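You operate a simulated robot arm through the tools that you are given. There is no shell and no other tool. Be economical: measure what you need, move in short steps, check, and stop when the job is done.

Carry out the task below with a simulated two-armed robot. There is one attempt and no reset: what you move stays moved.

TASK
Push the mesh door of the core rack shut. Put the folded black cloth on the top of the blue table away on the ledge under the spring dial. Fetch the block of white labels and set it on the green paper patch. Pick up the standing card marked "J320" from the top of the patch table with one hand, pass it to the other hand and put it on the top of the small black table. Take the yellow brush and leave it on the top of the roller table. Take the folded white bag on the top of the roller table and put it away on the top of the grey fitting table. Take the grey brush and put it on the top of the carton block behind the ledge. Put the folded grey cloth on the top of the white cabinet. Put the blue brush on the blue carton stand away on the top of the white cabinet. Turn the black dial of the delivery table to 17. Take the white filter on the shelf of the delivery table and put it away on the low shelf of tower a. Do these in any order. Set down upright: block of white labels, standing card, blue brush.

Only the result counts: the job must be done as asked and must still hold three seconds after the hand-in. Knocking over, shifting, dropping, spilling or breaking anything else fails it. Flat cloth is picked up by pressing the open fingertips on it (5 to 10 N) and closing them slowly along it; thin cloth reads only 2 to 8 mm in the jaws.

THE ROBOT
Two 7-joint arms with two-finger parallel grippers on one trunk, on a base that drives. Base frame: it is fixed to the floor where the robot stands at the start and does not move with it; the origin is under the middle of the robot, x ahead of it, y to its left, z up. Readings come in mm, degrees, newtons and seconds.
The left shoulder is at the start at [110, 169, 1484], the right one opposite. Places, roughly: black dial of the delivery table [-4800, 8200, 800]; block of white labels [4500, 5000, 1000]; blue brush (6x4x7 cm) [-3500, 9300, 800]; folded black cloth (10x6x3 cm) [4300, 4800, 1000]; folded grey cloth (11x7x3 cm) [-3200, 9200, 800]; folded white bag (7x5x3 cm) [-5400, -800, 800]; green paper patch (15x5x1 cm) [4600, 5500, 900]; grey brush (6x4x7 cm) [-2500, 9300, 800]; ledge under the spring dial (15x22 cm) [-5280, 5240, 540]; low shelf of tower A (13x105 cm) [-40, 6600, 320]; mesh door of the core rack [600, -300, 1000]; standing card [-3500, -750, 750]; top of the carton block behind the ledge (90x20 cm [-2620, 5080, 1280]; top of the grey fitting table [-7300, 3100, 800]; top of the roller table [-6100, -700, 800]; top of the small black table [-2700, 1400, 700]; top of the white cabinet [-4700, 10700, 1000]; white filter [-5000, 8250, 500]; yellow brush (3x3x15 cm) [-4100, -600, 900]. Payload 1.57 kg a hand.
The TCP of each hand is the grasp point between the finger pads, 30 mm short of the fingertips. In the tool frame z runs along the fingers and y along their closing line. Largest opening 80 mm; finger width 17, thickness 12; the body of the gripper, 40 by 82 mm, starts 80 mm behind the TCP.
Orientation is that of the tool frame in the base frame, as a unit quaternion [x, y, z, w]. With the fingers straight down and closing along the base's y, the tool's x points along the base's -x, its y along +y and its z along -z.

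THE INTERFACE
- The arms move only by the tool nudge_tool. It takes "left_deltas", "right_deltas" or both (then of equal length, played together; a hand with none holds still); each is a list of rows, each a list of 7 numbers: the finger opening in mm, from 0 to 80, then the shift along the tool's x, y, z in mm, then the turn, a rotation vector about the tool's x, y, z in degrees. In form: [[hand, x, y, z, wx, wy, wz], ...]. A call has 1 to 20 rows; each row is the pose to reach, as a shift and turn from the pose commanded when the call began, along the tool's axes at that moment. Rows are played at 5 a second. More than 50 mm and 8.6 degrees between two rows, or a gripper value outside its range, and nothing of the call is played. A pose out of reach is approached as far as the arm can. The call stops where the force on the tool passes 40 N (or 10 N more than at its start, if that is more) or the arm is blocked; 0.2 s more then pass. Each finger travels about 72 mm/s and halts on what it meets, pressing with about 38 N; the grip force reading is that of the motor and also rises with nothing between the fingers. The clock runs only during rows and for 0.2 s after the last one: add rows that repeat a pose to give the fingers time. It gives the time, the measured TCP pose, the force on the tool (base axes), the opening and the grip force at its end, in the units of the frame above (readings bear some noise), with the torque about the TCP (base axes, N m) and any sound that the robot's microphone picked up.
- Cameras (640 x 400 px; columns grow to the right, rows downward): "scene" is now at [143.7, -49.3, 1645]; the picture's right is [-0.41, -0.91, 0.00], its down [-0.78, 0.35, -0.52] and it looks along [0.47, -0.21, -0.85] (base axes); focal length 277 px, centre (320, 200). "left" rides on the left gripper at [72, 7, -122] in its tool frame; the picture's right is [-0.09, 1.00, 0.00], its down [-0.84, -0.08, -0.54] and it looks along [-0.54, -0.05, 0.84] (tool axes); focal length 238 px, centre (320, 200). "right" rides on the right gripper at [72, -7, -122] in its tool frame; the picture's right is [0.09, 1.00, 0.00], its down [-0.84, 0.08, -0.54] and it looks along [-0.54, 0.05, 0.84] (tool axes); focal length 238 px, centre (320, 200). There is no depth. A picture from a camera that has moved, and an enlarged one, comes with that camera's place and axes in the base frame and with its lens. The place of the scene camera against the robot may be out by one fixed shift of up to 25 mm in any direction.
- grab_frame(camera): a new picture of that camera. No time passes.
- slide_trunk(by): slides the trunk up (or, below 0, down) by that many mm; the arms and the scene camera ride with it, the base frame stays. It gives what a move gives, with no picture.
- base_move(legs): drives the robot by 1 to 6 legs, each [ahead, left, turn to the left] in mm, mm and degrees, along the robot's own axes; the way and the turn of a leg run together, so that a leg with both is an arc; at most 1500 mm and 180 degrees a leg. The arms and the cameras ride along, it lands a little off, and it stops where it bumps. It gives what a move gives.
- pan_tilt(pan, tilt): turns the head with the scene camera to pan (to the left, within 86 degrees either way) and tilt (down, from -29 to 69), counted from straight ahead of the robot. It gives what a move gives.
- zoom(camera, box): a new picture of the part [left, top, right, bottom] of that camera's present view, enlarged. No time passes.
- close_job(): hands the job in; it is judged then, once.

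Go step by step. Nothing tells you exact positions but the pictures and the camera data: compare them with the known pose of the tool, close in by small moves and look again before you grip or let go. The budget is 535 turns and 320 pictures, counting those below and the enlarged ones. Unless the task says otherwise, let go and move clear before handing in.

The tools are called after "Request:" by a JSON object that holds its "op" and its "data". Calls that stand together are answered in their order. nudge_tool: Moves the arms, as the interface text tells. Its arguments: {"type":"object","properties":{"left_deltas":{"type":"array","items":{"type":"array","items":{"type":"number"}}},"right_deltas":{"type":"array","items":{"type":"array","items":{"type":"number"}}}},"required":[]} The other tools are called the same way: slide_trunk (by) slides the trunk up or down; base_move (legs) drives the base; pan_tilt (pan, tilt) turns the head that bears the scene camera; grab_frame (camera) takes a picture; zoom (camera, box) takes an enlarged picture of a part of a camera's view; close_job () hands the job in.

At the start:

```text
time: 0.0
left_eef_pos: [709.2, 148.4, 1189.5]
left_tcp_rot: [0.0, 1.0, -0.001, 0.0]
left_force: [-0.1, 0.8, 0.1]
left_wrist_torque: [0.01, -0.02, -0.02]
left_gripper_width: 79.9
left_grip_force: 0.2
right_eef_pos: [588.9, -398.2, 1224.8]
right_tcp_rot: [0.001, 1.0, 0.0, 0.001]
right_force: [-0.7, -0.4, -0.4]
right_wrist_torque: [0.0, 0.01, -0.01]
right_gripper_width: 79.9
right_grip_force: 0.1
trunk travel left (down, up): [-798.0, 92.0]
robot x, y, heading: [3.1, 1.0, 0.0]
head pan, tilt: [-24.1, 58.7]
```

scene: 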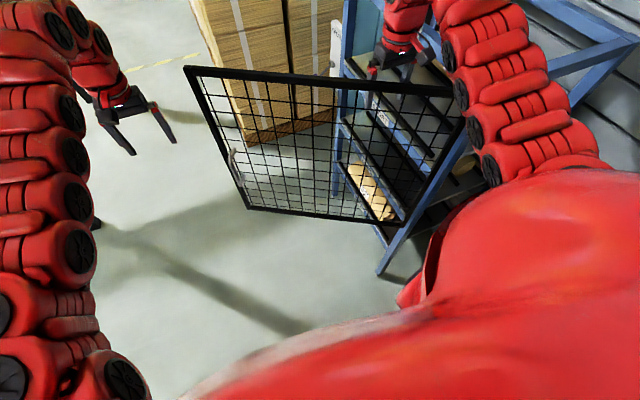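
right: 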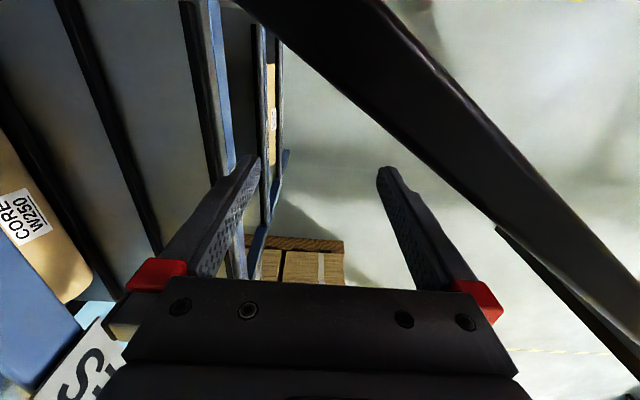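
left: 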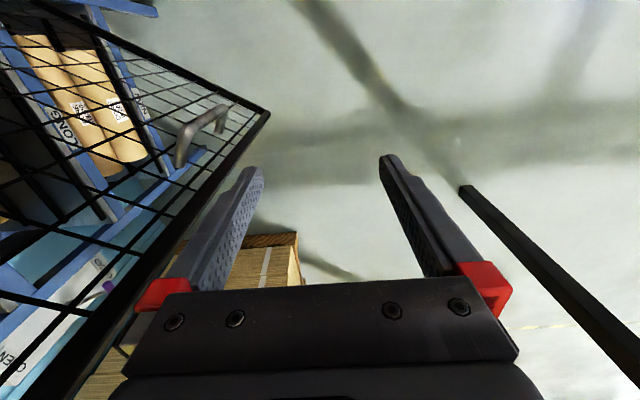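

I see the mesh door standing open in front, with its hinge at about (437,-513) and its free edge near (748,-10). The right hand seems to be on its rack side, so I look around first.

Request:
{"op": "pan_tilt", "data": {"pan": -45, "tilt": 35}}

Request:
{"op": "grab_frame", "data": {"camera": "scene"}}

```text
time: 0.9
left_eef_pos: [709.6, 147.8, 1188.2]
left_tcp_rot: [0.0, 1.0, 0.0, 0.0]
left_force: [0.4, -0.5, -0.1]
left_wrist_torque: [0.02, -0.01, 0.0]
left_gripper_width: 80.0
left_grip_force: 0.0
right_eef_pos: [589.9, -398.3, 1224.9]
right_tcp_rot: [0.001, 1.0, 0.0, 0.001]
right_force: [0.8, -0.4, -0.1]
right_wrist_torque: [0.01, -0.04, 0.01]
right_gripper_width: 80.1
right_grip_force: 0.1
trunk travel left (down, up): [-798.0, 92.0]
robot x, y, heading: [-2.7, -1.5, -0.2]
head pan, tilt: [-45.0, 35.0]
```

```text
316 pictures are left
camera scene: at [143.8, -83.6, 1677.7], right [-0.71, -0.71, 0.0], down [-0.41, 0.41, -0.82], along [0.58, -0.58, -0.57], focal length 277 px, centre (320, 200)
```

scene: 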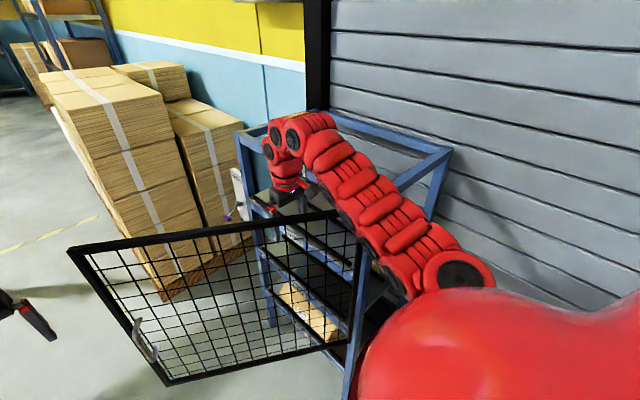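

The rack front faces +y, and the door is hinged at its near post. I raise the trunk and lift the right hand out over the door to the robot's side.

Request:
{"op": "slide_trunk", "data": {"by": 88}}

Request:
{"op": "nudge_tool", "data": {"right_deltas": [[80, 0, 0, -40, 0, 0, 0], [80, 0, 0, -80, 0, 0, 0], [80, 0, 0, -110, 0, 0, 0], [80, 20, 40, -110, 0, 0, 0], [80, 50, 80, -110, 0, 0, 0], [80, 80, 120, -110, 0, 0, 0], [80, 110, 160, -110, 0, 0, 0], [80, 140, 190, -110, 0, 0, 0], [80, 170, 220, -110, 0, 0, 0]]}}

Request:
{"op": "grab_frame", "data": {"camera": "scene"}}

```text
time: 2.1
left_eef_pos: [709.3, 146.7, 1276.9]
left_tcp_rot: [-0.001, 1.0, 0.0, 0.0]
left_force: [-0.8, 1.4, 0.1]
left_wrist_torque: [-0.02, 0.0, 0.0]
left_gripper_width: 80.0
left_grip_force: 0.1
right_eef_pos: [589.1, -398.6, 1313.3]
right_tcp_rot: [0.0, 1.0, 0.0, 0.0]
right_force: [-0.1, -0.4, 0.1]
right_wrist_torque: [0.0, 0.01, 0.01]
right_gripper_width: 79.8
right_grip_force: 0.0
trunk travel left (down, up): [-886.0, 4.0]
robot x, y, heading: [-5.0, 0.2, 0.1]
head pan, tilt: [-45.0, 35.0]
```

```text
time: 4.1
left_eef_pos: [711.2, 148.9, 1274.3]
left_tcp_rot: [0.0, 1.0, -0.001, -0.001]
left_force: [0.2, 1.3, -0.8]
left_wrist_torque: [-0.01, 0.0, 0.02]
left_gripper_width: 80.3
left_grip_force: 0.1
right_eef_pos: [617.0, -260.7, 1306.3]
right_tcp_rot: [0.001, 1.0, -0.001, -0.001]
right_force: [0.7, 0.1, -1.0]
right_wrist_torque: [-0.04, 0.06, -0.01]
right_gripper_width: 79.9
right_grip_force: 0.0
right hand out of reach, approached as far as the arm can: row 1, 2, 3, 4, 5, 6, 7, 8, 9
trunk travel left (down, up): [-886.0, 4.0]
robot x, y, heading: [-1.6, -1.8, 0.1]
head pan, tilt: [-45.0, 35.0]
```

```text
315 pictures are left
camera scene: at [147.0, -80.0, 1765.5], right [-0.71, -0.71, 0.0], down [-0.41, 0.4, -0.82], along [0.58, -0.58, -0.57], focal length 277 px, centre (320, 200)
```

scene: 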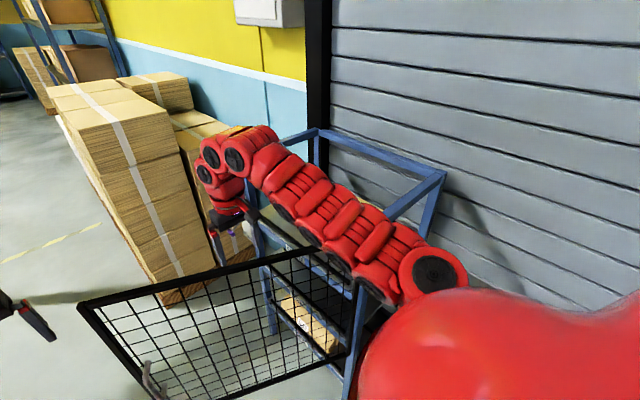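

The right hand's reach upward with the tool pointing down is limited, and it nudged the door slightly more open. The door top is near z=1303, so I turn the right fingers forward to horizontal to lift them above it.

Request:
{"op": "nudge_tool", "data": {"right_deltas": [[40, -12, -5, -5, 0, -8, 0], [20, -24, -10, -10, 0, -16, 0], [0, -36, -15, -18, 0, -24, 0], [0, -48, -15, -26, 0, -32, 0], [0, -60, -15, -36, 0, -40, 0], [0, -72, -15, -46, 0, -48, 0], [0, -84, -15, -56, 0, -56, 0], [0, -96, -15, -66, 0, -64, 0], [0, -108, -15, -78, 0, -72, 0], [0, -120, -15, -90, 0, -80, 0], [0, -130, -15, -100, 0, -88, 0]]}}

Request:
{"op": "grab_frame", "data": {"camera": "scene"}}

```text
time: 6.5
left_eef_pos: [709.6, 148.4, 1275.3]
left_tcp_rot: [0.0, 1.0, 0.0, 0.0]
left_force: [0.4, -0.2, -0.1]
left_wrist_torque: [-0.02, -0.02, 0.02]
left_gripper_width: 79.9
left_grip_force: 0.1
right_eef_pos: [743.5, -274.9, 1406.1]
right_tcp_rot: [-0.001, 0.719, 0.001, 0.695]
right_force: [0.1, -0.3, 0.7]
right_wrist_torque: [0.02, 0.0, 0.01]
right_gripper_width: 0.0
right_grip_force: 21.5
right hand out of reach, approached as far as the arm can: row 1, 2, 3, 4, 5
trunk travel left (down, up): [-886.0, 4.0]
robot x, y, heading: [2.5, -1.0, 0.4]
head pan, tilt: [-45.0, 35.0]
```

```text
314 pictures are left
camera scene: at [144.1, -83.1, 1765.7], right [-0.71, -0.71, 0.0], down [-0.41, 0.41, -0.82], along [0.58, -0.58, -0.57], focal length 277 px, centre (320, 200)
```

scene: 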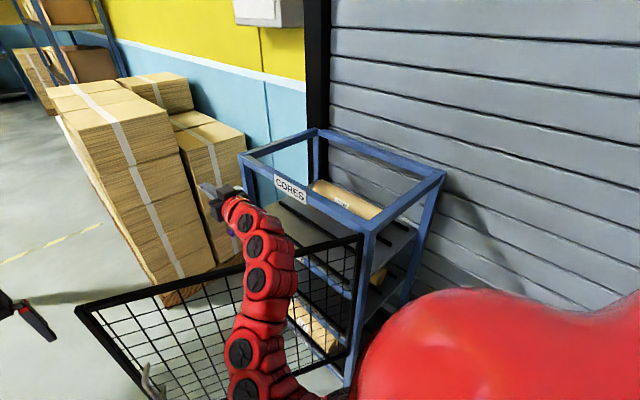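

The hand is clear above the door. I retract it to the robot's side of the door.

Request:
{"op": "nudge_tool", "data": {"right_deltas": [[0, 0, 20, -40, 0, 0, 0], [0, 0, 40, -80, 0, 0, 0], [0, 0, 60, -120, 0, 0, 0], [0, 0, 80, -160, 0, 0, 0], [0, 0, 100, -200, 0, 0, 0], [0, 0, 125, -240, 0, 0, 0]]}}

Request:
{"op": "grab_frame", "data": {"camera": "scene"}}

```text
time: 7.9
left_eef_pos: [709.6, 147.3, 1276.7]
left_tcp_rot: [-0.001, 1.0, 0.0, 0.0]
left_force: [-0.5, 0.0, -0.2]
left_wrist_torque: [-0.05, 0.03, 0.01]
left_gripper_width: 79.8
left_grip_force: 0.1
right_eef_pos: [674.0, -241.2, 1407.7]
right_tcp_rot: [0.0, 0.719, 0.0, 0.695]
right_force: [0.5, 0.5, 0.4]
right_wrist_torque: [0.05, 0.0, 0.01]
right_gripper_width: 0.0
right_grip_force: 21.1
right hand out of reach, approached as far as the arm can: row 2, 3, 4, 5, 6
trunk travel left (down, up): [-886.0, 4.0]
robot x, y, heading: [-1.3, 2.4, 0.0]
head pan, tilt: [-45.0, 35.0]
```

```text
313 pictures are left
camera scene: at [144.3, -84.0, 1765.7], right [-0.71, -0.71, 0.0], down [-0.41, 0.41, -0.82], along [0.58, -0.58, -0.57], focal length 277 px, centre (320, 200)
```

scene: 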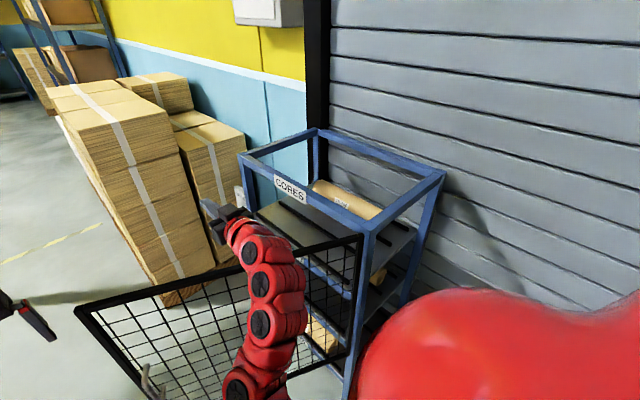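

The arm cannot fold in further, so I back the base up by 300 mm.

Request:
{"op": "base_move", "data": {"legs": [[-300, 0, 0]]}}

Request:
{"op": "grab_frame", "data": {"camera": "scene"}}

```text
time: 10.0
left_eef_pos: [409.3, 151.2, 1275.5]
left_tcp_rot: [-0.003, 1.0, 0.001, -0.001]
left_force: [-0.3, -0.7, 0.5]
left_wrist_torque: [-0.01, 0.03, -0.01]
left_gripper_width: 80.0
left_grip_force: 0.1
right_eef_pos: [375.5, -239.0, 1406.0]
right_tcp_rot: [-0.002, 0.72, 0.002, 0.694]
right_force: [-0.1, -0.3, -0.3]
right_wrist_torque: [-0.02, -0.01, -0.04]
right_gripper_width: 0.0
right_grip_force: 21.3
trunk travel left (down, up): [-886.0, 4.0]
robot x, y, heading: [-300.5, 1.2, 0.2]
head pan, tilt: [-45.0, 35.0]
```

```text
312 pictures are left
camera scene: at [-153.4, -83.7, 1765.5], right [-0.7, -0.71, 0.0], down [-0.41, 0.4, -0.82], along [0.58, -0.58, -0.57], focal length 277 px, centre (320, 200)
```

scene: 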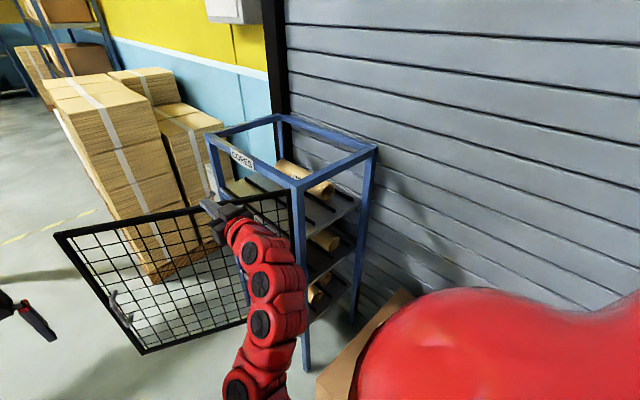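

The right hand is now on the robot's side of the door. I lower the trunk and point the right fist down to push the door with the side of the fingers.

Request:
{"op": "slide_trunk", "data": {"by": -190}}

Request:
{"op": "nudge_tool", "data": {"right_deltas": [[0, 0, 0, 0, 0, 8, 0], [0, 0, 0, 0, 0, 16, 0], [0, 0, 0, 0, 0, 24, 0], [0, 0, 0, 0, 0, 32, 0], [0, 0, 0, 0, 0, 40, 0], [0, 0, 0, 0, 0, 48, 0], [0, 0, 0, 0, 0, 56, 0], [0, 0, 0, 0, 0, 64, 0], [0, 0, 0, 0, 0, 72, 0], [0, 0, 0, 0, 0, 80, 0], [0, 0, 0, 0, 0, 88, 0]]}}

Request:
{"op": "grab_frame", "data": {"camera": "scene"}}

```text
time: 12.0
left_eef_pos: [408.3, 150.5, 1087.8]
left_tcp_rot: [-0.002, 1.0, 0.0, 0.001]
left_force: [-0.5, -0.1, 0.3]
left_wrist_torque: [0.0, -0.02, 0.04]
left_gripper_width: 80.0
left_grip_force: 0.0
right_eef_pos: [373.7, -239.4, 1218.2]
right_tcp_rot: [-0.001, 0.719, 0.001, 0.695]
right_force: [0.7, -0.6, 0.1]
right_wrist_torque: [-0.04, 0.02, 0.03]
right_gripper_width: 0.3
right_grip_force: 21.5
trunk travel left (down, up): [-696.0, 194.0]
robot x, y, heading: [-298.6, -3.2, 0.4]
head pan, tilt: [-45.0, 35.0]
```

```text
time: 14.6
left_eef_pos: [409.5, 155.9, 1084.5]
left_tcp_rot: [-0.003, 1.0, -0.002, -0.001]
left_force: [0.2, 0.9, 0.1]
left_wrist_torque: [-0.07, 0.02, 0.02]
left_gripper_width: 80.2
left_grip_force: 0.1
right_eef_pos: [425.9, -128.8, 1082.8]
right_tcp_rot: [-0.131, 0.989, 0.026, 0.062]
right_force: [0.0, 0.5, 0.0]
right_wrist_torque: [-0.07, 0.02, 0.03]
right_gripper_width: 0.1
right_grip_force: 21.3
right hand out of reach, approached as far as the arm can: row 3, 5, 6, 7, 8, 9, 10, 11
trunk travel left (down, up): [-696.0, 194.0]
robot x, y, heading: [-294.6, -0.3, 0.4]
head pan, tilt: [-45.0, 35.0]
stopped in row 11 (right hand): the arm was blocked; the commanded pose is now the measured one
```

```text
311 pictures are left
camera scene: at [-154.5, -76.0, 1575.9], right [-0.7, -0.71, 0.0], down [-0.41, 0.4, -0.82], along [0.58, -0.58, -0.57], focal length 277 px, centre (320, 200)
```

scene: 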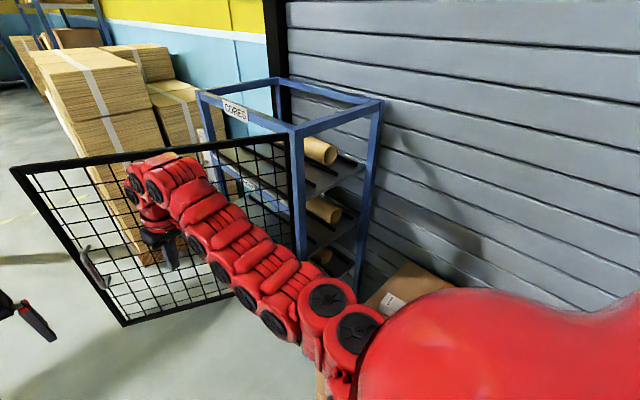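

The hand is roughly vertical and in front of the door. I drive so the fist meets the door near its free edge, then start swinging it shut with the base.

Request:
{"op": "base_move", "data": {"legs": [[195, 80, 0], [211, 56, -12]]}}

Request:
{"op": "grab_frame", "data": {"camera": "scene"}}

```text
time: 17.6
left_eef_pos: [838.2, 114.3, 1085.8]
left_tcp_rot: [0.102, 0.995, 0.0, 0.0]
left_force: [0.3, -0.1, 0.4]
left_wrist_torque: [0.0, 0.0, 0.03]
left_gripper_width: 80.3
left_grip_force: 0.1
right_eef_pos: [796.7, -169.3, 1083.6]
right_tcp_rot: [-0.028, 0.997, 0.021, 0.065]
right_force: [-0.8, -0.6, -0.7]
right_wrist_torque: [-0.04, 0.03, 0.01]
right_gripper_width: 0.0
right_grip_force: 21.7
trunk travel left (down, up): [-696.0, 194.0]
robot x, y, heading: [113.7, 111.3, -11.4]
head pan, tilt: [-45.0, 35.0]
```

```text
310 pictures are left
camera scene: at [242.8, 2.6, 1575.8], right [-0.84, -0.55, 0.0], down [-0.32, 0.48, -0.82], along [0.45, -0.68, -0.57], focal length 277 px, centre (320, 200)
```

scene: 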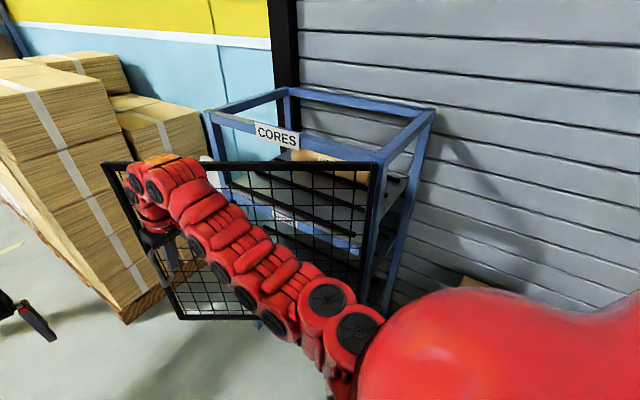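

The door is swinging with the hand, so I continue the arc.

Request:
{"op": "base_move", "data": {"legs": [[166, 49, -12], [100, 18, -8]]}}

Request:
{"op": "grab_frame", "data": {"camera": "scene"}}

```text
time: 19.8
left_eef_pos: [1066.7, -163.9, 1085.6]
left_tcp_rot: [0.272, 0.962, 0.001, -0.002]
left_force: [-0.3, 0.6, -0.4]
left_wrist_torque: [0.0, 0.02, 0.03]
left_gripper_width: 80.1
left_grip_force: 0.0
right_eef_pos: [930.0, -416.5, 1082.9]
right_tcp_rot: [0.145, 0.987, 0.01, 0.067]
right_force: [0.1, -1.3, 0.8]
right_wrist_torque: [0.0, -0.02, -0.01]
right_gripper_width: 0.1
right_grip_force: 21.4
trunk travel left (down, up): [-696.0, 194.0]
robot x, y, heading: [382.6, 78.8, -31.3]
head pan, tilt: [-45.0, 35.0]
```

```text
309 pictures are left
camera scene: at [474.3, -68.6, 1575.7], right [-0.97, -0.23, 0.0], down [-0.13, 0.56, -0.82], along [0.19, -0.8, -0.57], focal length 277 px, centre (320, 200)
```

scene: 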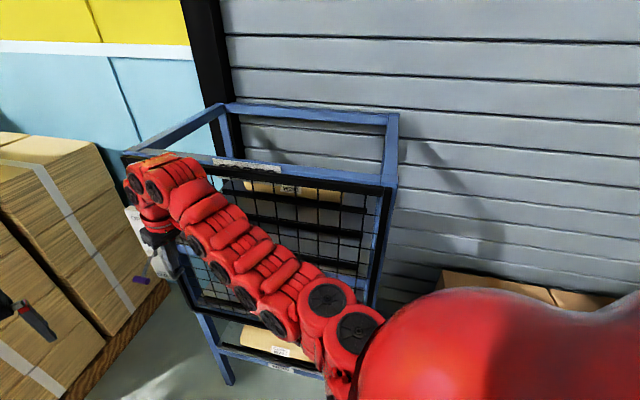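

The door is nearly shut; I press it home with the arm.

Request:
{"op": "nudge_tool", "data": {"right_deltas": [[0, -5, -15, 0, 0, 0, 0], [0, -9, -30, 0, 0, 0, 0], [0, -13, -45, 0, 0, 0, 0], [0, -17, -58, 0, 0, 0, 0], [0, -21, -70, 0, 0, 0, 0], [0, -24, -80, 0, 0, 0, 0], [0, -27, -90, 0, 0, 0, 0]]}}

Request:
{"op": "grab_frame", "data": {"camera": "scene"}}

```text
time: 21.4
left_eef_pos: [1073.2, -148.6, 1084.7]
left_tcp_rot: [0.27, 0.963, -0.006, -0.001]
left_force: [0.6, -0.2, -1.3]
left_wrist_torque: [0.0, 0.0, 0.0]
left_gripper_width: 79.9
left_grip_force: 0.1
right_eef_pos: [929.5, -468.7, 1083.4]
right_tcp_rot: [0.134, 0.989, 0.005, 0.066]
right_force: [-1.4, -5.3, 1.2]
right_wrist_torque: [0.46, -0.08, 0.06]
right_gripper_width: 0.0
right_grip_force: 21.3
right hand out of reach, approached as far as the arm can: row 4, 5, 6, 7
trunk travel left (down, up): [-696.0, 194.0]
robot x, y, heading: [385.5, 84.8, -31.0]
head pan, tilt: [-45.0, 35.0]
```

```text
308 pictures are left
camera scene: at [483.8, -49.9, 1576.5], right [-0.97, -0.24, 0.01], down [-0.14, 0.55, -0.82], along [0.19, -0.8, -0.57], focal length 277 px, centre (320, 200)
```

scene: 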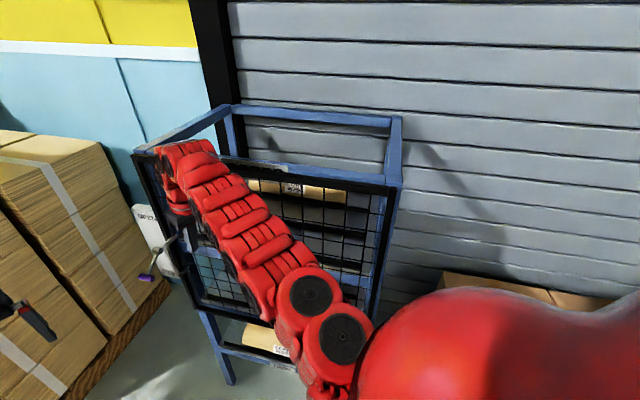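

Request:
{"op": "base_move", "data": {"legs": [[12, -20, 0]]}}

Request:
{"op": "grab_frame", "data": {"camera": "right"}}

Request:
{"op": "zoom", "data": {"camera": "scene", "box": [120, 90, 440, 330]}}

```text
time: 22.2
left_eef_pos: [1063.6, -158.8, 1090.3]
left_tcp_rot: [0.268, 0.963, -0.002, 0.003]
left_force: [-0.4, -0.7, -0.5]
left_wrist_torque: [0.03, -0.03, -0.04]
left_gripper_width: 79.9
left_grip_force: 0.0
right_eef_pos: [930.0, -467.7, 1088.0]
right_tcp_rot: [0.119, 0.99, 0.011, 0.072]
right_force: [0.4, -0.5, -0.3]
right_wrist_torque: [0.05, 0.0, 0.03]
right_gripper_width: 0.0
right_grip_force: 20.7
trunk travel left (down, up): [-696.0, 194.0]
robot x, y, heading: [382.2, 70.8, -31.0]
head pan, tilt: [-45.0, 35.0]
stopped in leg 1: the robot was blocked; the commanded pose is now the measured one
```

```text
307 pictures are left
camera right: at [840.5, -456.2, 1199.6], right [0.14, 0.99, 0.02], down [0.74, -0.12, 0.66], along [0.65, -0.08, -0.75], focal length 238 px, centre (320, 200)
```

right: 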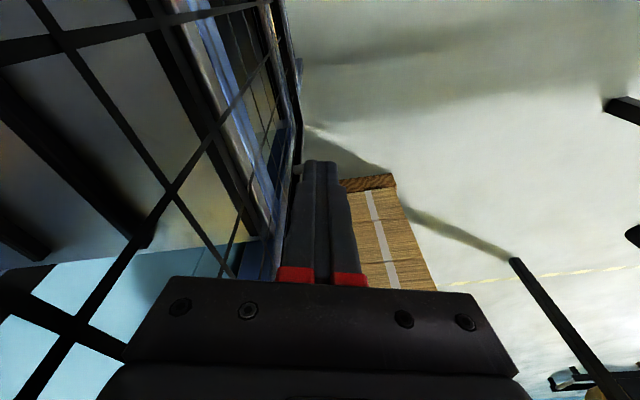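

```text
1.67 times, centred on (280, 210) of scene
camera zoom: at [468.2, -65.9, 1577.1], right [-0.97, -0.24, 0.0], down [-0.14, 0.55, -0.82], along [0.2, -0.8, -0.57], focal length 462 px, centre (387, 183)
```

zoom: 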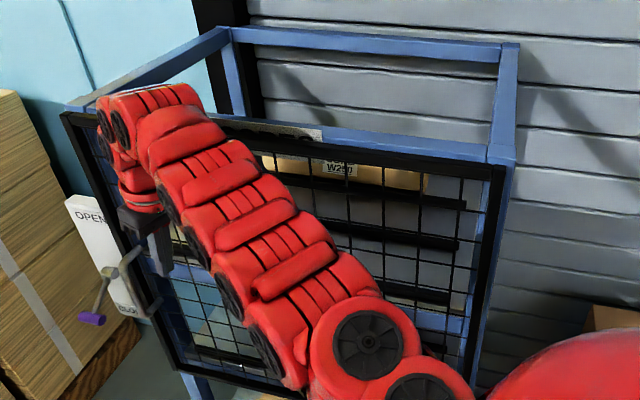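

The base was blocked with the hand at the same y as before, so the door is against its stop. I back off and check.

Request:
{"op": "base_move", "data": {"legs": [[-250, 100, 0]]}}

Request:
{"op": "grab_frame", "data": {"camera": "scene"}}

```text
time: 24.1
left_eef_pos: [907.6, 46.3, 1085.5]
left_tcp_rot: [0.266, 0.964, 0.0, -0.001]
left_force: [-0.7, 0.8, -0.8]
left_wrist_torque: [-0.01, 0.0, -0.02]
left_gripper_width: 79.8
left_grip_force: 0.1
right_eef_pos: [767.9, -268.0, 1078.1]
right_tcp_rot: [0.127, 0.99, 0.015, 0.066]
right_force: [0.3, -0.1, 0.2]
right_wrist_torque: [0.04, -0.01, 0.0]
right_gripper_width: 0.0
right_grip_force: 20.9
trunk travel left (down, up): [-696.0, 194.0]
robot x, y, heading: [227.8, 286.4, -31.1]
head pan, tilt: [-45.0, 35.0]
```

```text
305 pictures are left
camera scene: at [314.9, 135.7, 1575.7], right [-0.97, -0.24, 0.0], down [-0.14, 0.56, -0.82], along [0.2, -0.79, -0.57], focal length 277 px, centre (320, 200)
```

scene: 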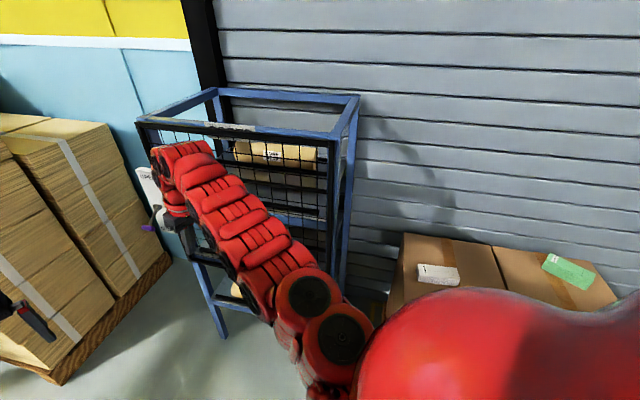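

The door is shut. Next come the labels and the black cloth near (4500,5000), so I turn toward them and look ahead.

Request:
{"op": "base_move", "data": {"legs": [[0, 0, 78]]}}

Request:
{"op": "pan_tilt", "data": {"pan": 0, "tilt": 12}}

Request:
{"op": "grab_frame", "data": {"camera": "scene"}}

```text
time: 27.9
left_eef_pos: [592.4, 907.6, 1086.5]
left_tcp_rot: [-0.405, 0.914, 0.0, 0.0]
left_force: [0.3, -0.1, -0.1]
left_wrist_torque: [-0.01, -0.01, 0.01]
left_gripper_width: 80.1
left_grip_force: 0.0
right_eef_pos: [872.1, 708.9, 1079.7]
right_tcp_rot: [-0.528, 0.847, 0.053, 0.042]
right_force: [0.7, -0.1, -0.5]
right_wrist_torque: [-0.01, 0.04, -0.02]
right_gripper_width: 0.1
right_grip_force: 21.1
trunk travel left (down, up): [-696.0, 194.0]
robot x, y, heading: [222.4, 284.6, 47.7]
head pan, tilt: [-45.0, 35.0]
```

```text
time: 29.0
left_eef_pos: [591.2, 908.0, 1085.8]
left_tcp_rot: [-0.404, 0.915, 0.0, -0.001]
left_force: [0.1, 0.2, -0.2]
left_wrist_torque: [-0.03, -0.02, -0.02]
left_gripper_width: 79.8
left_grip_force: 0.0
right_eef_pos: [872.4, 708.8, 1078.9]
right_tcp_rot: [-0.528, 0.846, 0.052, 0.042]
right_force: [-0.2, -0.2, -0.4]
right_wrist_torque: [-0.02, 0.0, -0.05]
right_gripper_width: 0.0
right_grip_force: 21.1
trunk travel left (down, up): [-696.0, 194.0]
robot x, y, heading: [220.4, 283.0, 47.9]
head pan, tilt: [0.0, 12.0]
```

```text
304 pictures are left
camera scene: at [341.4, 390.8, 1612.6], right [0.74, -0.68, 0.0], down [-0.14, -0.15, -0.98], along [0.66, 0.72, -0.21], focal length 277 px, centre (320, 200)
```

scene: 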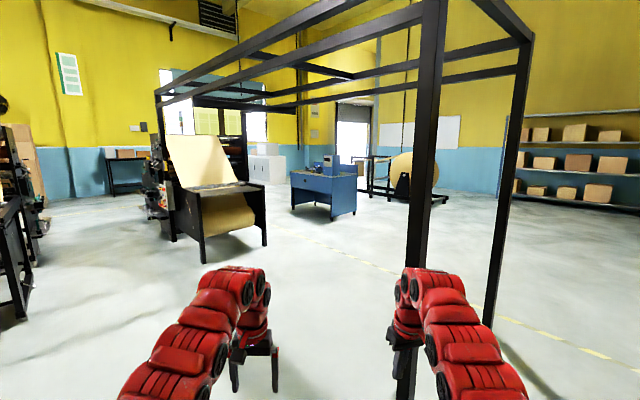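

The blue table stands ahead, past a black gantry whose near post I put at about (1700,1080). I drive around the post and under the gantry.

Request:
{"op": "base_move", "data": {"legs": [[0, 0, 14], [1200, 0, 0], [1090, 0, 0], [0, 0, -26], [1200, 0, 0]]}}

Request:
{"op": "grab_frame", "data": {"camera": "scene"}}

```text
time: 48.1
left_eef_pos: [2741.9, 3543.9, 1085.7]
left_tcp_rot: [-0.314, 0.949, -0.001, -0.001]
left_force: [-0.2, 0.6, -0.8]
left_wrist_torque: [0.01, -0.03, 0.0]
left_gripper_width: 80.1
left_grip_force: 0.1
right_eef_pos: [2978.2, 3293.4, 1078.5]
right_tcp_rot: [-0.444, 0.893, 0.049, 0.047]
right_force: [1.1, -0.3, 0.5]
right_wrist_torque: [0.01, -0.04, -0.02]
right_gripper_width: 0.0
right_grip_force: 21.3
trunk travel left (down, up): [-696.0, 194.0]
robot x, y, heading: [2258.9, 3003.6, 36.5]
head pan, tilt: [0.0, 12.0]
```

```text
303 pictures are left
camera scene: at [2400.6, 3085.0, 1612.6], right [0.59, -0.8, 0.0], down [-0.17, -0.12, -0.98], along [0.79, 0.58, -0.21], focal length 277 px, centre (320, 200)
```

scene: 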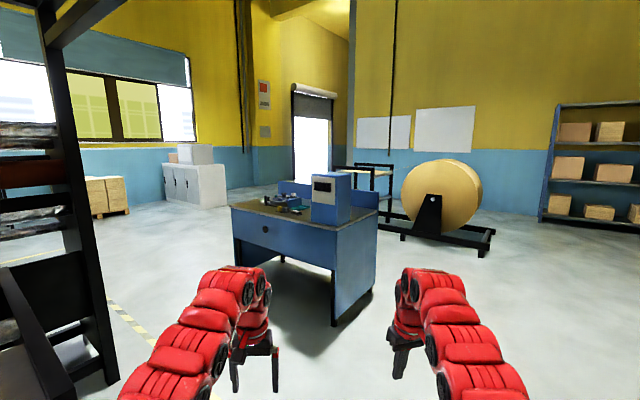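

The blue table spans roughly x 4170–4750, y 4200–5500, with its front facing -x. I drive to stand in front of it at about (3300,4900), heading 0.

Request:
{"op": "base_move", "data": {"legs": [[0, 0, -36.5], [1041, 0, 0], [0, 1000, 0], [0, 900, 0]]}}

Request:
{"op": "pan_tilt", "data": {"pan": 0, "tilt": 30}}

Request:
{"op": "grab_frame", "data": {"camera": "scene"}}

```text
time: 64.3
left_eef_pos: [4035.6, 5029.4, 1085.8]
left_tcp_rot: [0.01, 1.0, 0.0, -0.001]
left_force: [-0.2, 0.4, -0.1]
left_wrist_torque: [0.0, 0.0, 0.02]
left_gripper_width: 79.9
left_grip_force: 0.0
right_eef_pos: [4071.1, 4687.1, 1078.5]
right_tcp_rot: [-0.133, 0.989, 0.031, 0.06]
right_force: [0.3, 0.0, 0.5]
right_wrist_torque: [-0.04, -0.01, 0.0]
right_gripper_width: 0.0
right_grip_force: 22.0
trunk travel left (down, up): [-696.0, 194.0]
robot x, y, heading: [3323.5, 4892.9, -1.1]
head pan, tilt: [0.0, 12.0]
```

```text
time: 65.1
left_eef_pos: [4035.6, 5029.1, 1085.6]
left_tcp_rot: [0.01, 1.0, 0.0, -0.001]
left_force: [-0.2, -0.5, -0.5]
left_wrist_torque: [0.05, 0.01, 0.02]
left_gripper_width: 80.1
left_grip_force: 0.0
right_eef_pos: [4071.1, 4686.5, 1078.2]
right_tcp_rot: [-0.133, 0.989, 0.031, 0.059]
right_force: [-0.1, 0.9, 0.7]
right_wrist_torque: [-0.02, 0.02, -0.04]
right_gripper_width: 0.1
right_grip_force: 21.0
trunk travel left (down, up): [-696.0, 194.0]
robot x, y, heading: [3323.7, 4895.7, -1.1]
head pan, tilt: [0.0, 30.0]
```

```text
302 pictures are left
camera scene: at [3496.1, 4870.1, 1583.6], right [-0.02, -1.0, 0.0], down [-0.5, 0.01, -0.87], along [0.87, -0.02, -0.5], focal length 277 px, centre (320, 200)
```

scene: 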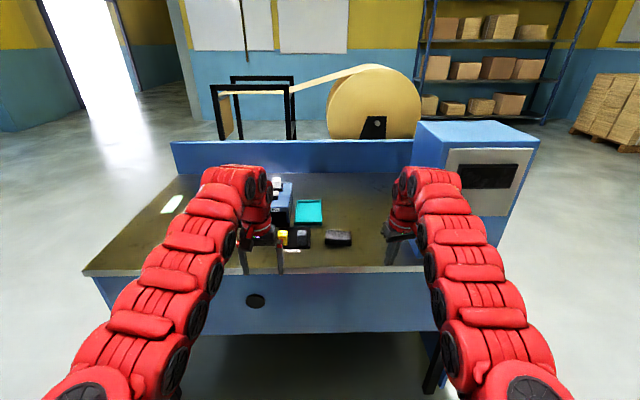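

Request:
{"op": "zoom", "data": {"camera": "scene", "box": [140, 150, 380, 300]}}

```text
2.67 times, centred on (260, 225) of scene
camera zoom: at [3496.1, 4870.1, 1583.6], right [-0.02, -1.0, 0.0], down [-0.5, 0.01, -0.87], along [0.87, -0.02, -0.5], focal length 738 px, centre (480, 133)
```

zoom: 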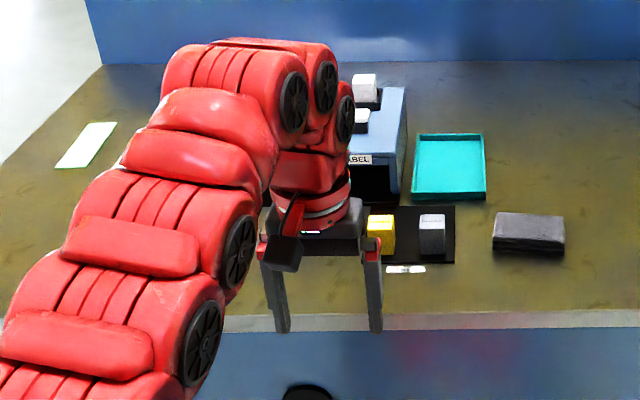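

I see the green patch on the left, two small white blocks on a printer, a yellow and a white block on a black mat, and the black cloth. I check with the hand cameras which block is the labels.

Request:
{"op": "grab_frame", "data": {"camera": "left"}}

Request:
{"op": "grab_frame", "data": {"camera": "right"}}

```text
300 pictures are left
camera left: at [3963.7, 5037.4, 1207.5], right [0.11, 0.99, 0.0], down [0.84, -0.09, 0.54], along [0.54, -0.06, -0.84], focal length 238 px, centre (320, 200)
```

left: 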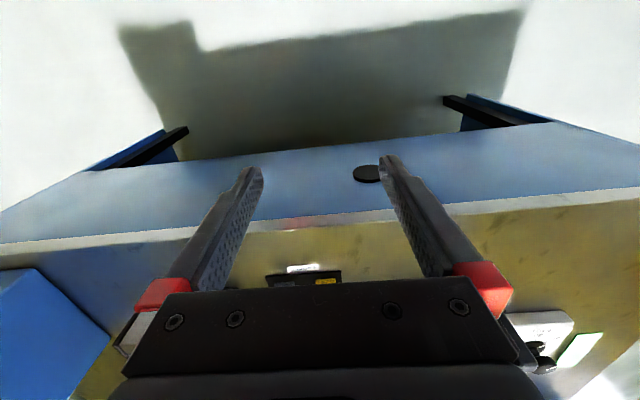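

```text
299 pictures are left
camera right: at [3990.1, 4652.9, 1191.4], right [-0.35, 0.94, 0.03], down [0.72, 0.25, 0.65], along [0.6, 0.25, -0.76], focal length 238 px, centre (320, 200)
```

right: 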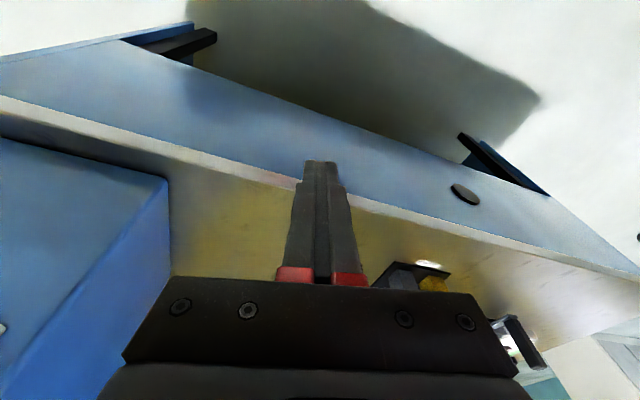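

Request:
{"op": "nudge_tool", "data": {"left_deltas": [[80, 0, 45, 0, 0, 0, 0], [80, 0, 90, 0, 0, 0, 0], [80, 0, 135, 0, 0, 0, 0], [80, 0, 180, 0, 0, 0, 0], [80, 0, 225, 0, 0, 0, 0]]}}

Request:
{"op": "zoom", "data": {"camera": "scene", "box": [200, 160, 360, 260]}}

```text
time: 66.3
left_eef_pos: [4020.1, 5246.2, 1089.2]
left_tcp_rot: [0.01, 1.0, -0.001, 0.0]
left_force: [0.6, 0.3, 0.3]
left_wrist_torque: [-0.03, -0.04, 0.03]
left_gripper_width: 80.2
left_grip_force: 0.1
left hand out of reach, approached as far as the arm can: row 4, 5
right_eef_pos: [4070.5, 4688.0, 1079.1]
right_tcp_rot: [-0.133, 0.989, 0.03, 0.06]
right_force: [-0.1, 0.2, -0.1]
right_wrist_torque: [-0.02, -0.01, 0.05]
right_gripper_width: 0.0
right_grip_force: 21.0
trunk travel left (down, up): [-696.0, 194.0]
robot x, y, heading: [3324.5, 4896.6, -0.9]
head pan, tilt: [0.0, 30.0]
```

```text
4.00 times, centred on (280, 210) of scene
camera zoom: at [3495.1, 4872.9, 1583.6], right [-0.02, -1.0, 0.0], down [-0.5, 0.01, -0.87], along [0.87, -0.02, -0.5], focal length 1108 px, centre (480, 160)
```

zoom: 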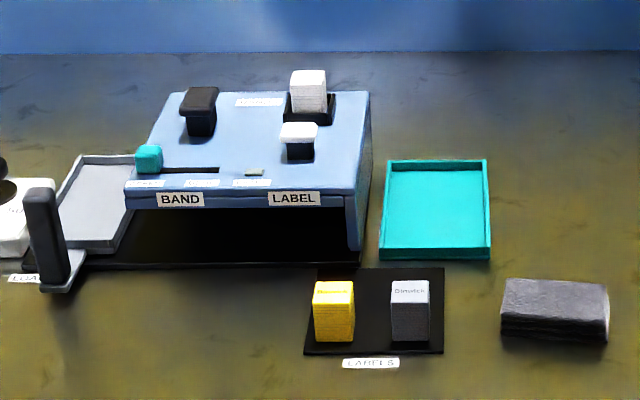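

Request:
{"op": "zoom", "data": {"camera": "scene", "box": [264, 172, 312, 202]}}

Request:
{"op": "zoom", "data": {"camera": "scene", "box": [272, 222, 320, 252]}}

```text
13.33 times, centred on (288, 187) of scene
camera zoom: at [3495.1, 4872.9, 1583.6], right [-0.02, -1.0, 0.0], down [-0.5, 0.01, -0.87], along [0.87, -0.02, -0.5], focal length 3692 px, centre (747, 373)
```

zoom: 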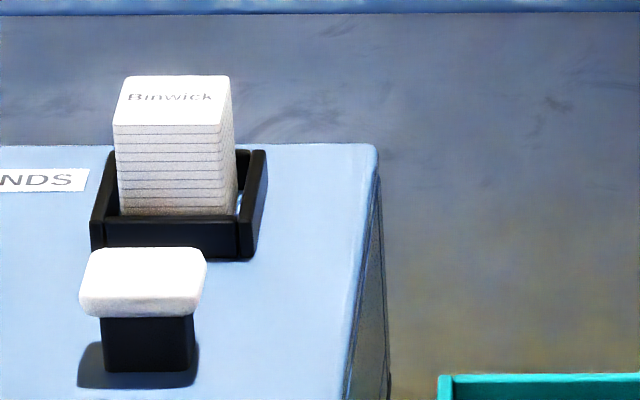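

```text
13.33 times, centred on (296, 237) of scene
camera zoom: at [3495.1, 4872.9, 1583.6], right [-0.02, -1.0, 0.0], down [-0.5, 0.01, -0.87], along [0.87, -0.02, -0.5], focal length 3692 px, centre (640, -293)
```

zoom: 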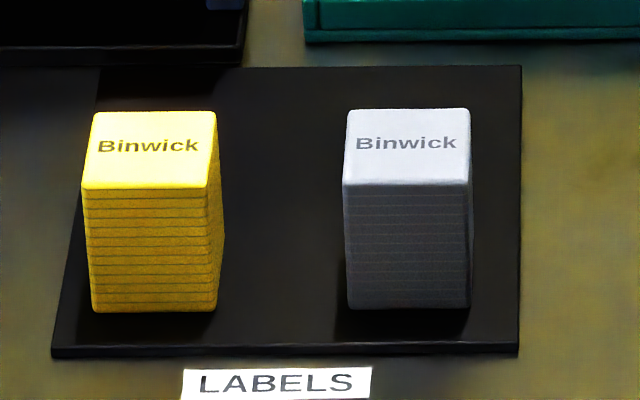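

The white labels block is the one in the printer's tray; the mat blocks are yellow and grey. I raise the trunk, drive closer and look again.

Request:
{"op": "slide_trunk", "data": {"by": 180}}

Request:
{"op": "base_move", "data": {"legs": [[450, 0, 1]]}}

Request:
{"op": "pan_tilt", "data": {"pan": 10, "tilt": 42}}

Request:
{"op": "grab_frame", "data": {"camera": "scene"}}

Request:
{"op": "grab_frame", "data": {"camera": "left"}}

```text
time: 68.3
left_eef_pos: [4021.5, 5245.2, 1268.7]
left_tcp_rot: [0.01, 1.0, -0.001, -0.001]
left_force: [-0.3, 0.9, -0.4]
left_wrist_torque: [0.01, 0.0, 0.01]
left_gripper_width: 80.0
left_grip_force: 0.1
right_eef_pos: [4071.1, 4686.3, 1257.1]
right_tcp_rot: [-0.132, 0.989, 0.031, 0.059]
right_force: [-0.2, 0.3, 0.0]
right_wrist_torque: [-0.02, -0.02, 0.0]
right_gripper_width: 0.0
right_grip_force: 21.1
trunk travel left (down, up): [-876.0, 14.0]
robot x, y, heading: [3325.7, 4897.7, -1.1]
head pan, tilt: [0.0, 30.0]
```

```text
time: 71.0
left_eef_pos: [4456.1, 5249.1, 1270.6]
left_tcp_rot: [0.001, 1.0, 0.0, 0.0]
left_force: [-0.4, 0.3, 0.2]
left_wrist_torque: [-0.01, -0.03, 0.0]
left_gripper_width: 80.1
left_grip_force: 0.1
right_eef_pos: [4514.3, 4692.0, 1259.4]
right_tcp_rot: [-0.14, 0.988, 0.032, 0.06]
right_force: [-0.4, -0.4, -1.0]
right_wrist_torque: [0.02, 0.02, -0.01]
right_gripper_width: 0.1
right_grip_force: 21.5
trunk travel left (down, up): [-876.0, 14.0]
robot x, y, heading: [3765.2, 4889.4, -0.2]
head pan, tilt: [0.0, 30.0]
```

```text
time: 71.8
left_eef_pos: [4457.7, 5248.9, 1268.1]
left_tcp_rot: [0.002, 1.0, 0.0, -0.001]
left_force: [0.1, 0.6, -0.8]
left_wrist_torque: [0.02, 0.01, -0.01]
left_gripper_width: 79.9
left_grip_force: 0.0
right_eef_pos: [4516.9, 4690.6, 1257.7]
right_tcp_rot: [-0.139, 0.988, 0.031, 0.059]
right_force: [0.9, 0.2, 0.0]
right_wrist_torque: [0.01, -0.01, 0.05]
right_gripper_width: 0.0
right_grip_force: 21.7
trunk travel left (down, up): [-876.0, 14.0]
robot x, y, heading: [3767.0, 4888.3, -0.3]
head pan, tilt: [10.0, 42.0]
```

```text
295 pictures are left
camera scene: at [3931.0, 4881.4, 1745.2], right [0.17, -0.99, 0.0], down [-0.66, -0.11, -0.74], along [0.73, 0.12, -0.67], focal length 277 px, centre (320, 200)
```

scene: 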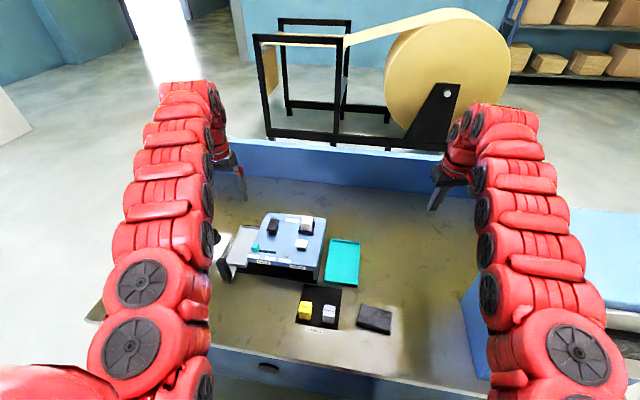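

```text
294 pictures are left
camera left: at [4385.9, 5256.1, 1390.2], right [0.1, 1.0, 0.0], down [0.84, -0.08, 0.54], along [0.54, -0.05, -0.84], focal length 238 px, centre (320, 200)
```

left: 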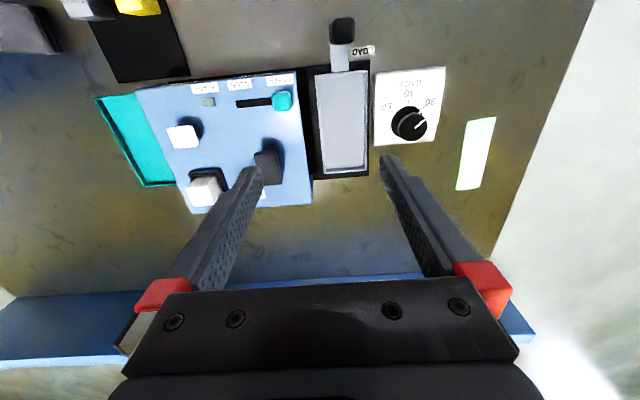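

The hand camera and scene camera agree: the white block's top is at about (4573,5038,1042). I drive 100 mm closer and bring the left hand above it.

Request:
{"op": "base_move", "data": {"legs": [[100, 0, 0]]}}

Request:
{"op": "nudge_tool", "data": {"left_deltas": [[80, -3, -35, 10, 0, 0, 0], [75, -6, -70, 20, 0, 0, 0], [70, -9, -105, 40, 0, 0, 0], [65, -12, -140, 60, 0, 0, 0], [65, -15, -175, 90, 0, 0, 0], [65, -15, -205, 120, 0, 0, 0], [65, -15, -205, 120, 0, 0, 0]]}}

Request:
{"op": "grab_frame", "data": {"camera": "left"}}

```text
time: 72.9
left_eef_pos: [4554.6, 5249.3, 1269.8]
left_tcp_rot: [0.001, 1.0, 0.0, 0.0]
left_force: [-0.7, 0.4, -0.3]
left_wrist_torque: [-0.01, 0.01, 0.01]
left_gripper_width: 79.9
left_grip_force: 0.0
right_eef_pos: [4614.0, 4693.0, 1259.6]
right_tcp_rot: [-0.14, 0.988, 0.032, 0.061]
right_force: [-0.4, -0.9, 0.3]
right_wrist_torque: [-0.01, -0.03, -0.01]
right_gripper_width: 0.0
right_grip_force: 21.2
trunk travel left (down, up): [-876.0, 14.0]
robot x, y, heading: [3866.9, 4888.8, -0.4]
head pan, tilt: [10.0, 42.0]
```

```text
time: 74.5
left_eef_pos: [4569.4, 5043.3, 1149.8]
left_tcp_rot: [0.0, 1.0, 0.001, 0.0]
left_force: [0.4, 0.9, 0.0]
left_wrist_torque: [0.03, -0.02, 0.0]
left_gripper_width: 65.3
left_grip_force: 0.0
right_eef_pos: [4615.0, 4692.2, 1258.5]
right_tcp_rot: [-0.141, 0.988, 0.032, 0.06]
right_force: [-1.2, -0.6, 0.1]
right_wrist_torque: [0.04, -0.01, 0.03]
right_gripper_width: 0.2
right_grip_force: 21.5
trunk travel left (down, up): [-876.0, 14.0]
robot x, y, heading: [3863.1, 4887.2, -0.2]
head pan, tilt: [10.0, 42.0]
```

```text
293 pictures are left
camera left: at [4496.8, 5050.5, 1270.5], right [0.09, 1.0, 0.0], down [0.84, -0.08, 0.54], along [0.54, -0.05, -0.84], focal length 238 px, centre (320, 200)
```

left: 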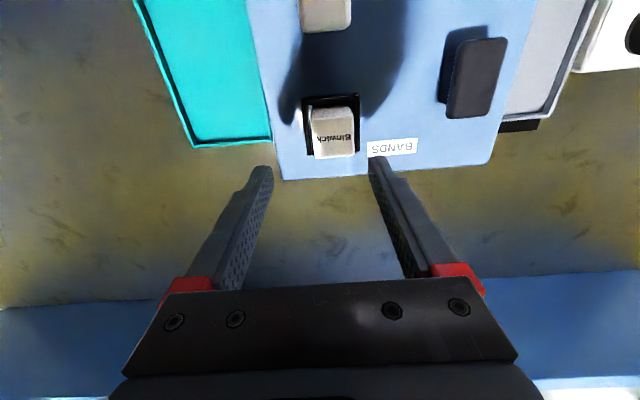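

The block is about 13 mm to +y of the hand. I correct, come lower and look again.

Request:
{"op": "nudge_tool", "data": {"left_deltas": [[65, 0, 13, 0, 0, 0, 0], [65, 0, 13, 25, 0, 0, 0], [65, 0, 13, 45, 0, 0, 0], [65, 0, 13, 45, 0, 0, 0]]}}

Request:
{"op": "grab_frame", "data": {"camera": "left"}}

```text
time: 75.5
left_eef_pos: [4570.9, 5057.5, 1103.4]
left_tcp_rot: [0.0, 1.0, 0.0, 0.0]
left_force: [0.0, 0.3, -0.2]
left_wrist_torque: [0.0, 0.0, 0.01]
left_gripper_width: 64.9
left_grip_force: 0.0
right_eef_pos: [4615.5, 4692.9, 1258.2]
right_tcp_rot: [-0.14, 0.988, 0.031, 0.06]
right_force: [0.1, 0.7, -0.1]
right_wrist_torque: [0.02, 0.0, 0.0]
right_gripper_width: 0.0
right_grip_force: 21.0
trunk travel left (down, up): [-876.0, 14.0]
robot x, y, heading: [3863.8, 4890.7, -0.4]
head pan, tilt: [10.0, 42.0]
```

```text
292 pictures are left
camera left: at [4497.7, 5064.7, 1225.3], right [0.09, 1.0, 0.0], down [0.84, -0.08, 0.54], along [0.54, -0.05, -0.84], focal length 238 px, centre (320, 200)
```

left: 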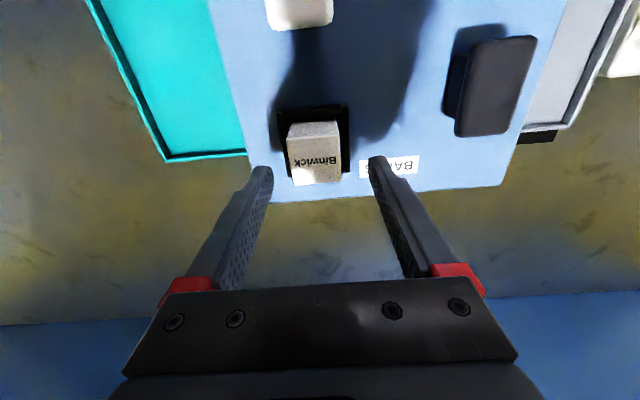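

The block top is now measured at about (4566,5055,1063) and roughly 36 mm wide. I descend with the fingertips staying above the tray wall, then close.

Request:
{"op": "nudge_tool", "data": {"left_deltas": [[65, 5, -2, 15, 0, 0, 0], [65, 5, -2, 30, 0, 0, 0], [65, 5, -2, 42, 0, 0, 0], [45, 5, -2, 42, 0, 0, 0], [30, 5, -2, 42, 0, 0, 0], [30, 5, -2, 42, 0, 0, 0], [30, 5, -2, 42, 0, 0, 0]]}}

Request:
{"op": "grab_frame", "data": {"camera": "left"}}

```text
time: 76.8
left_eef_pos: [4563.4, 5056.1, 1067.5]
left_tcp_rot: [0.001, 1.0, 0.0, 0.003]
left_force: [-9.5, 1.2, 23.4]
left_wrist_torque: [0.15, 1.31, 0.34]
left_gripper_width: 51.8
left_grip_force: 12.3
right_eef_pos: [4610.8, 4692.8, 1261.0]
right_tcp_rot: [-0.139, 0.988, 0.032, 0.061]
right_force: [-0.5, 0.8, -0.6]
right_wrist_torque: [0.01, 0.0, 0.02]
right_gripper_width: 0.0
right_grip_force: 21.4
trunk travel left (down, up): [-876.0, 14.0]
robot x, y, heading: [3865.4, 4888.9, 0.1]
head pan, tilt: [10.0, 42.0]
stopped in row 6 (left hand): the force on the tool passed its limit at 42 N (the readings are from after the stop); the commanded pose is now the measured one
```

```text
291 pictures are left
camera left: at [4489.4, 5062.4, 1187.8], right [0.09, 1.0, 0.0], down [0.83, -0.08, 0.55], along [0.55, -0.05, -0.84], focal length 238 px, centre (320, 200)
```

left: 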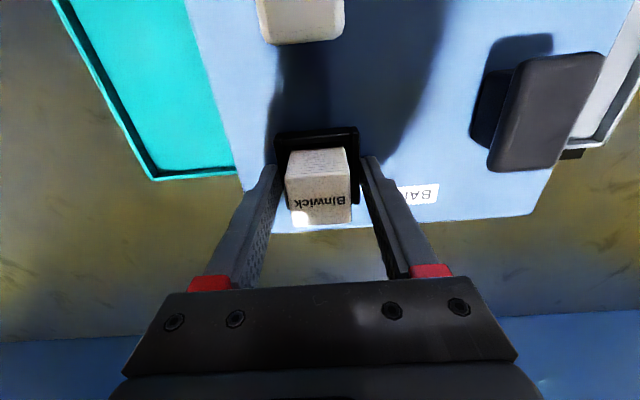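

The fingertips met the tray wall at about z=1037. The block top is near 1078, so I lift about 10 mm and close there.

Request:
{"op": "nudge_tool", "data": {"left_deltas": [[62, 0, 0, -6, 0, 0, 0], [62, 3, -1, -10, 0, 0, 0], [50, 3, -1, -10, 0, 0, 0], [40, 3, -1, -10, 0, 0, 0], [30, 3, -1, -10, 0, 0, 0], [25, 3, -1, -10, 0, 0, 0], [25, 3, -1, -10, 0, 0, 0]]}}

Request:
{"op": "grab_frame", "data": {"camera": "left"}}

```text
time: 78.4
left_eef_pos: [4563.4, 5054.7, 1072.2]
left_tcp_rot: [0.002, 1.0, 0.0, 0.002]
left_force: [-2.0, -0.2, 1.6]
left_wrist_torque: [0.32, 0.29, 0.5]
left_gripper_width: 51.6
left_grip_force: 45.5
right_eef_pos: [4614.0, 4692.4, 1259.4]
right_tcp_rot: [-0.14, 0.988, 0.032, 0.061]
right_force: [-0.2, -0.7, 0.0]
right_wrist_torque: [0.01, 0.03, -0.02]
right_gripper_width: 0.0
right_grip_force: 21.0
trunk travel left (down, up): [-876.0, 14.0]
robot x, y, heading: [3865.6, 4892.5, -0.2]
head pan, tilt: [10.0, 42.0]
```

```text
290 pictures are left
camera left: at [4489.5, 5062.4, 1194.4], right [0.09, 1.0, 0.0], down [0.83, -0.08, 0.55], along [0.54, -0.05, -0.84], focal length 238 px, centre (320, 200)
```

left: 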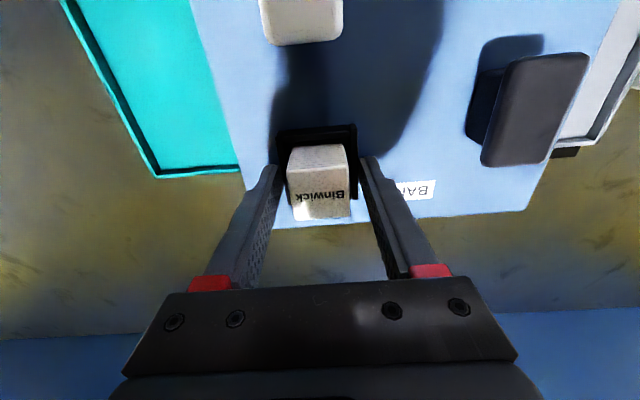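

The fingers are gripping the tray itself (51.6 mm). I open, rise and look.

Request:
{"op": "nudge_tool", "data": {"left_deltas": [[62, 0, 0, 0, 0, 0, 0], [65, 0, 0, -10, 0, 0, 0], [65, 0, 0, -20, 0, 0, 0], [65, 0, 0, -20, 0, 0, 0]]}}

Request:
{"op": "zoom", "data": {"camera": "left", "box": [220, 100, 420, 225]}}

```text
time: 79.4
left_eef_pos: [4563.1, 5054.1, 1094.0]
left_tcp_rot: [0.001, 1.0, 0.0, 0.002]
left_force: [-0.3, -0.3, -0.6]
left_wrist_torque: [-0.02, 0.0, -0.02]
left_gripper_width: 65.1
left_grip_force: 0.0
right_eef_pos: [4615.0, 4692.2, 1258.8]
right_tcp_rot: [-0.141, 0.988, 0.031, 0.06]
right_force: [0.9, 0.6, -1.0]
right_wrist_torque: [-0.02, -0.02, -0.01]
right_gripper_width: 0.0
right_grip_force: 21.1
trunk travel left (down, up): [-876.0, 14.0]
robot x, y, heading: [3866.9, 4887.5, -0.4]
head pan, tilt: [10.0, 42.0]
```

```text
3.20 times, centred on (320, 162) of left
camera zoom: at [4490.6, 5061.7, 1214.5], right [0.09, 1.0, 0.0], down [0.83, -0.08, 0.55], along [0.54, -0.05, -0.84], focal length 763 px, centre (320, 320)
```

zoom: 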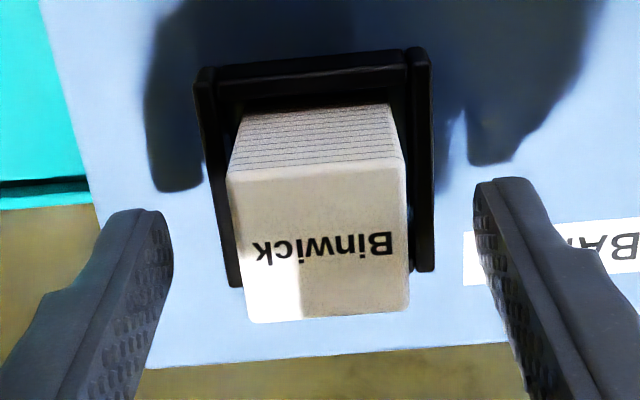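

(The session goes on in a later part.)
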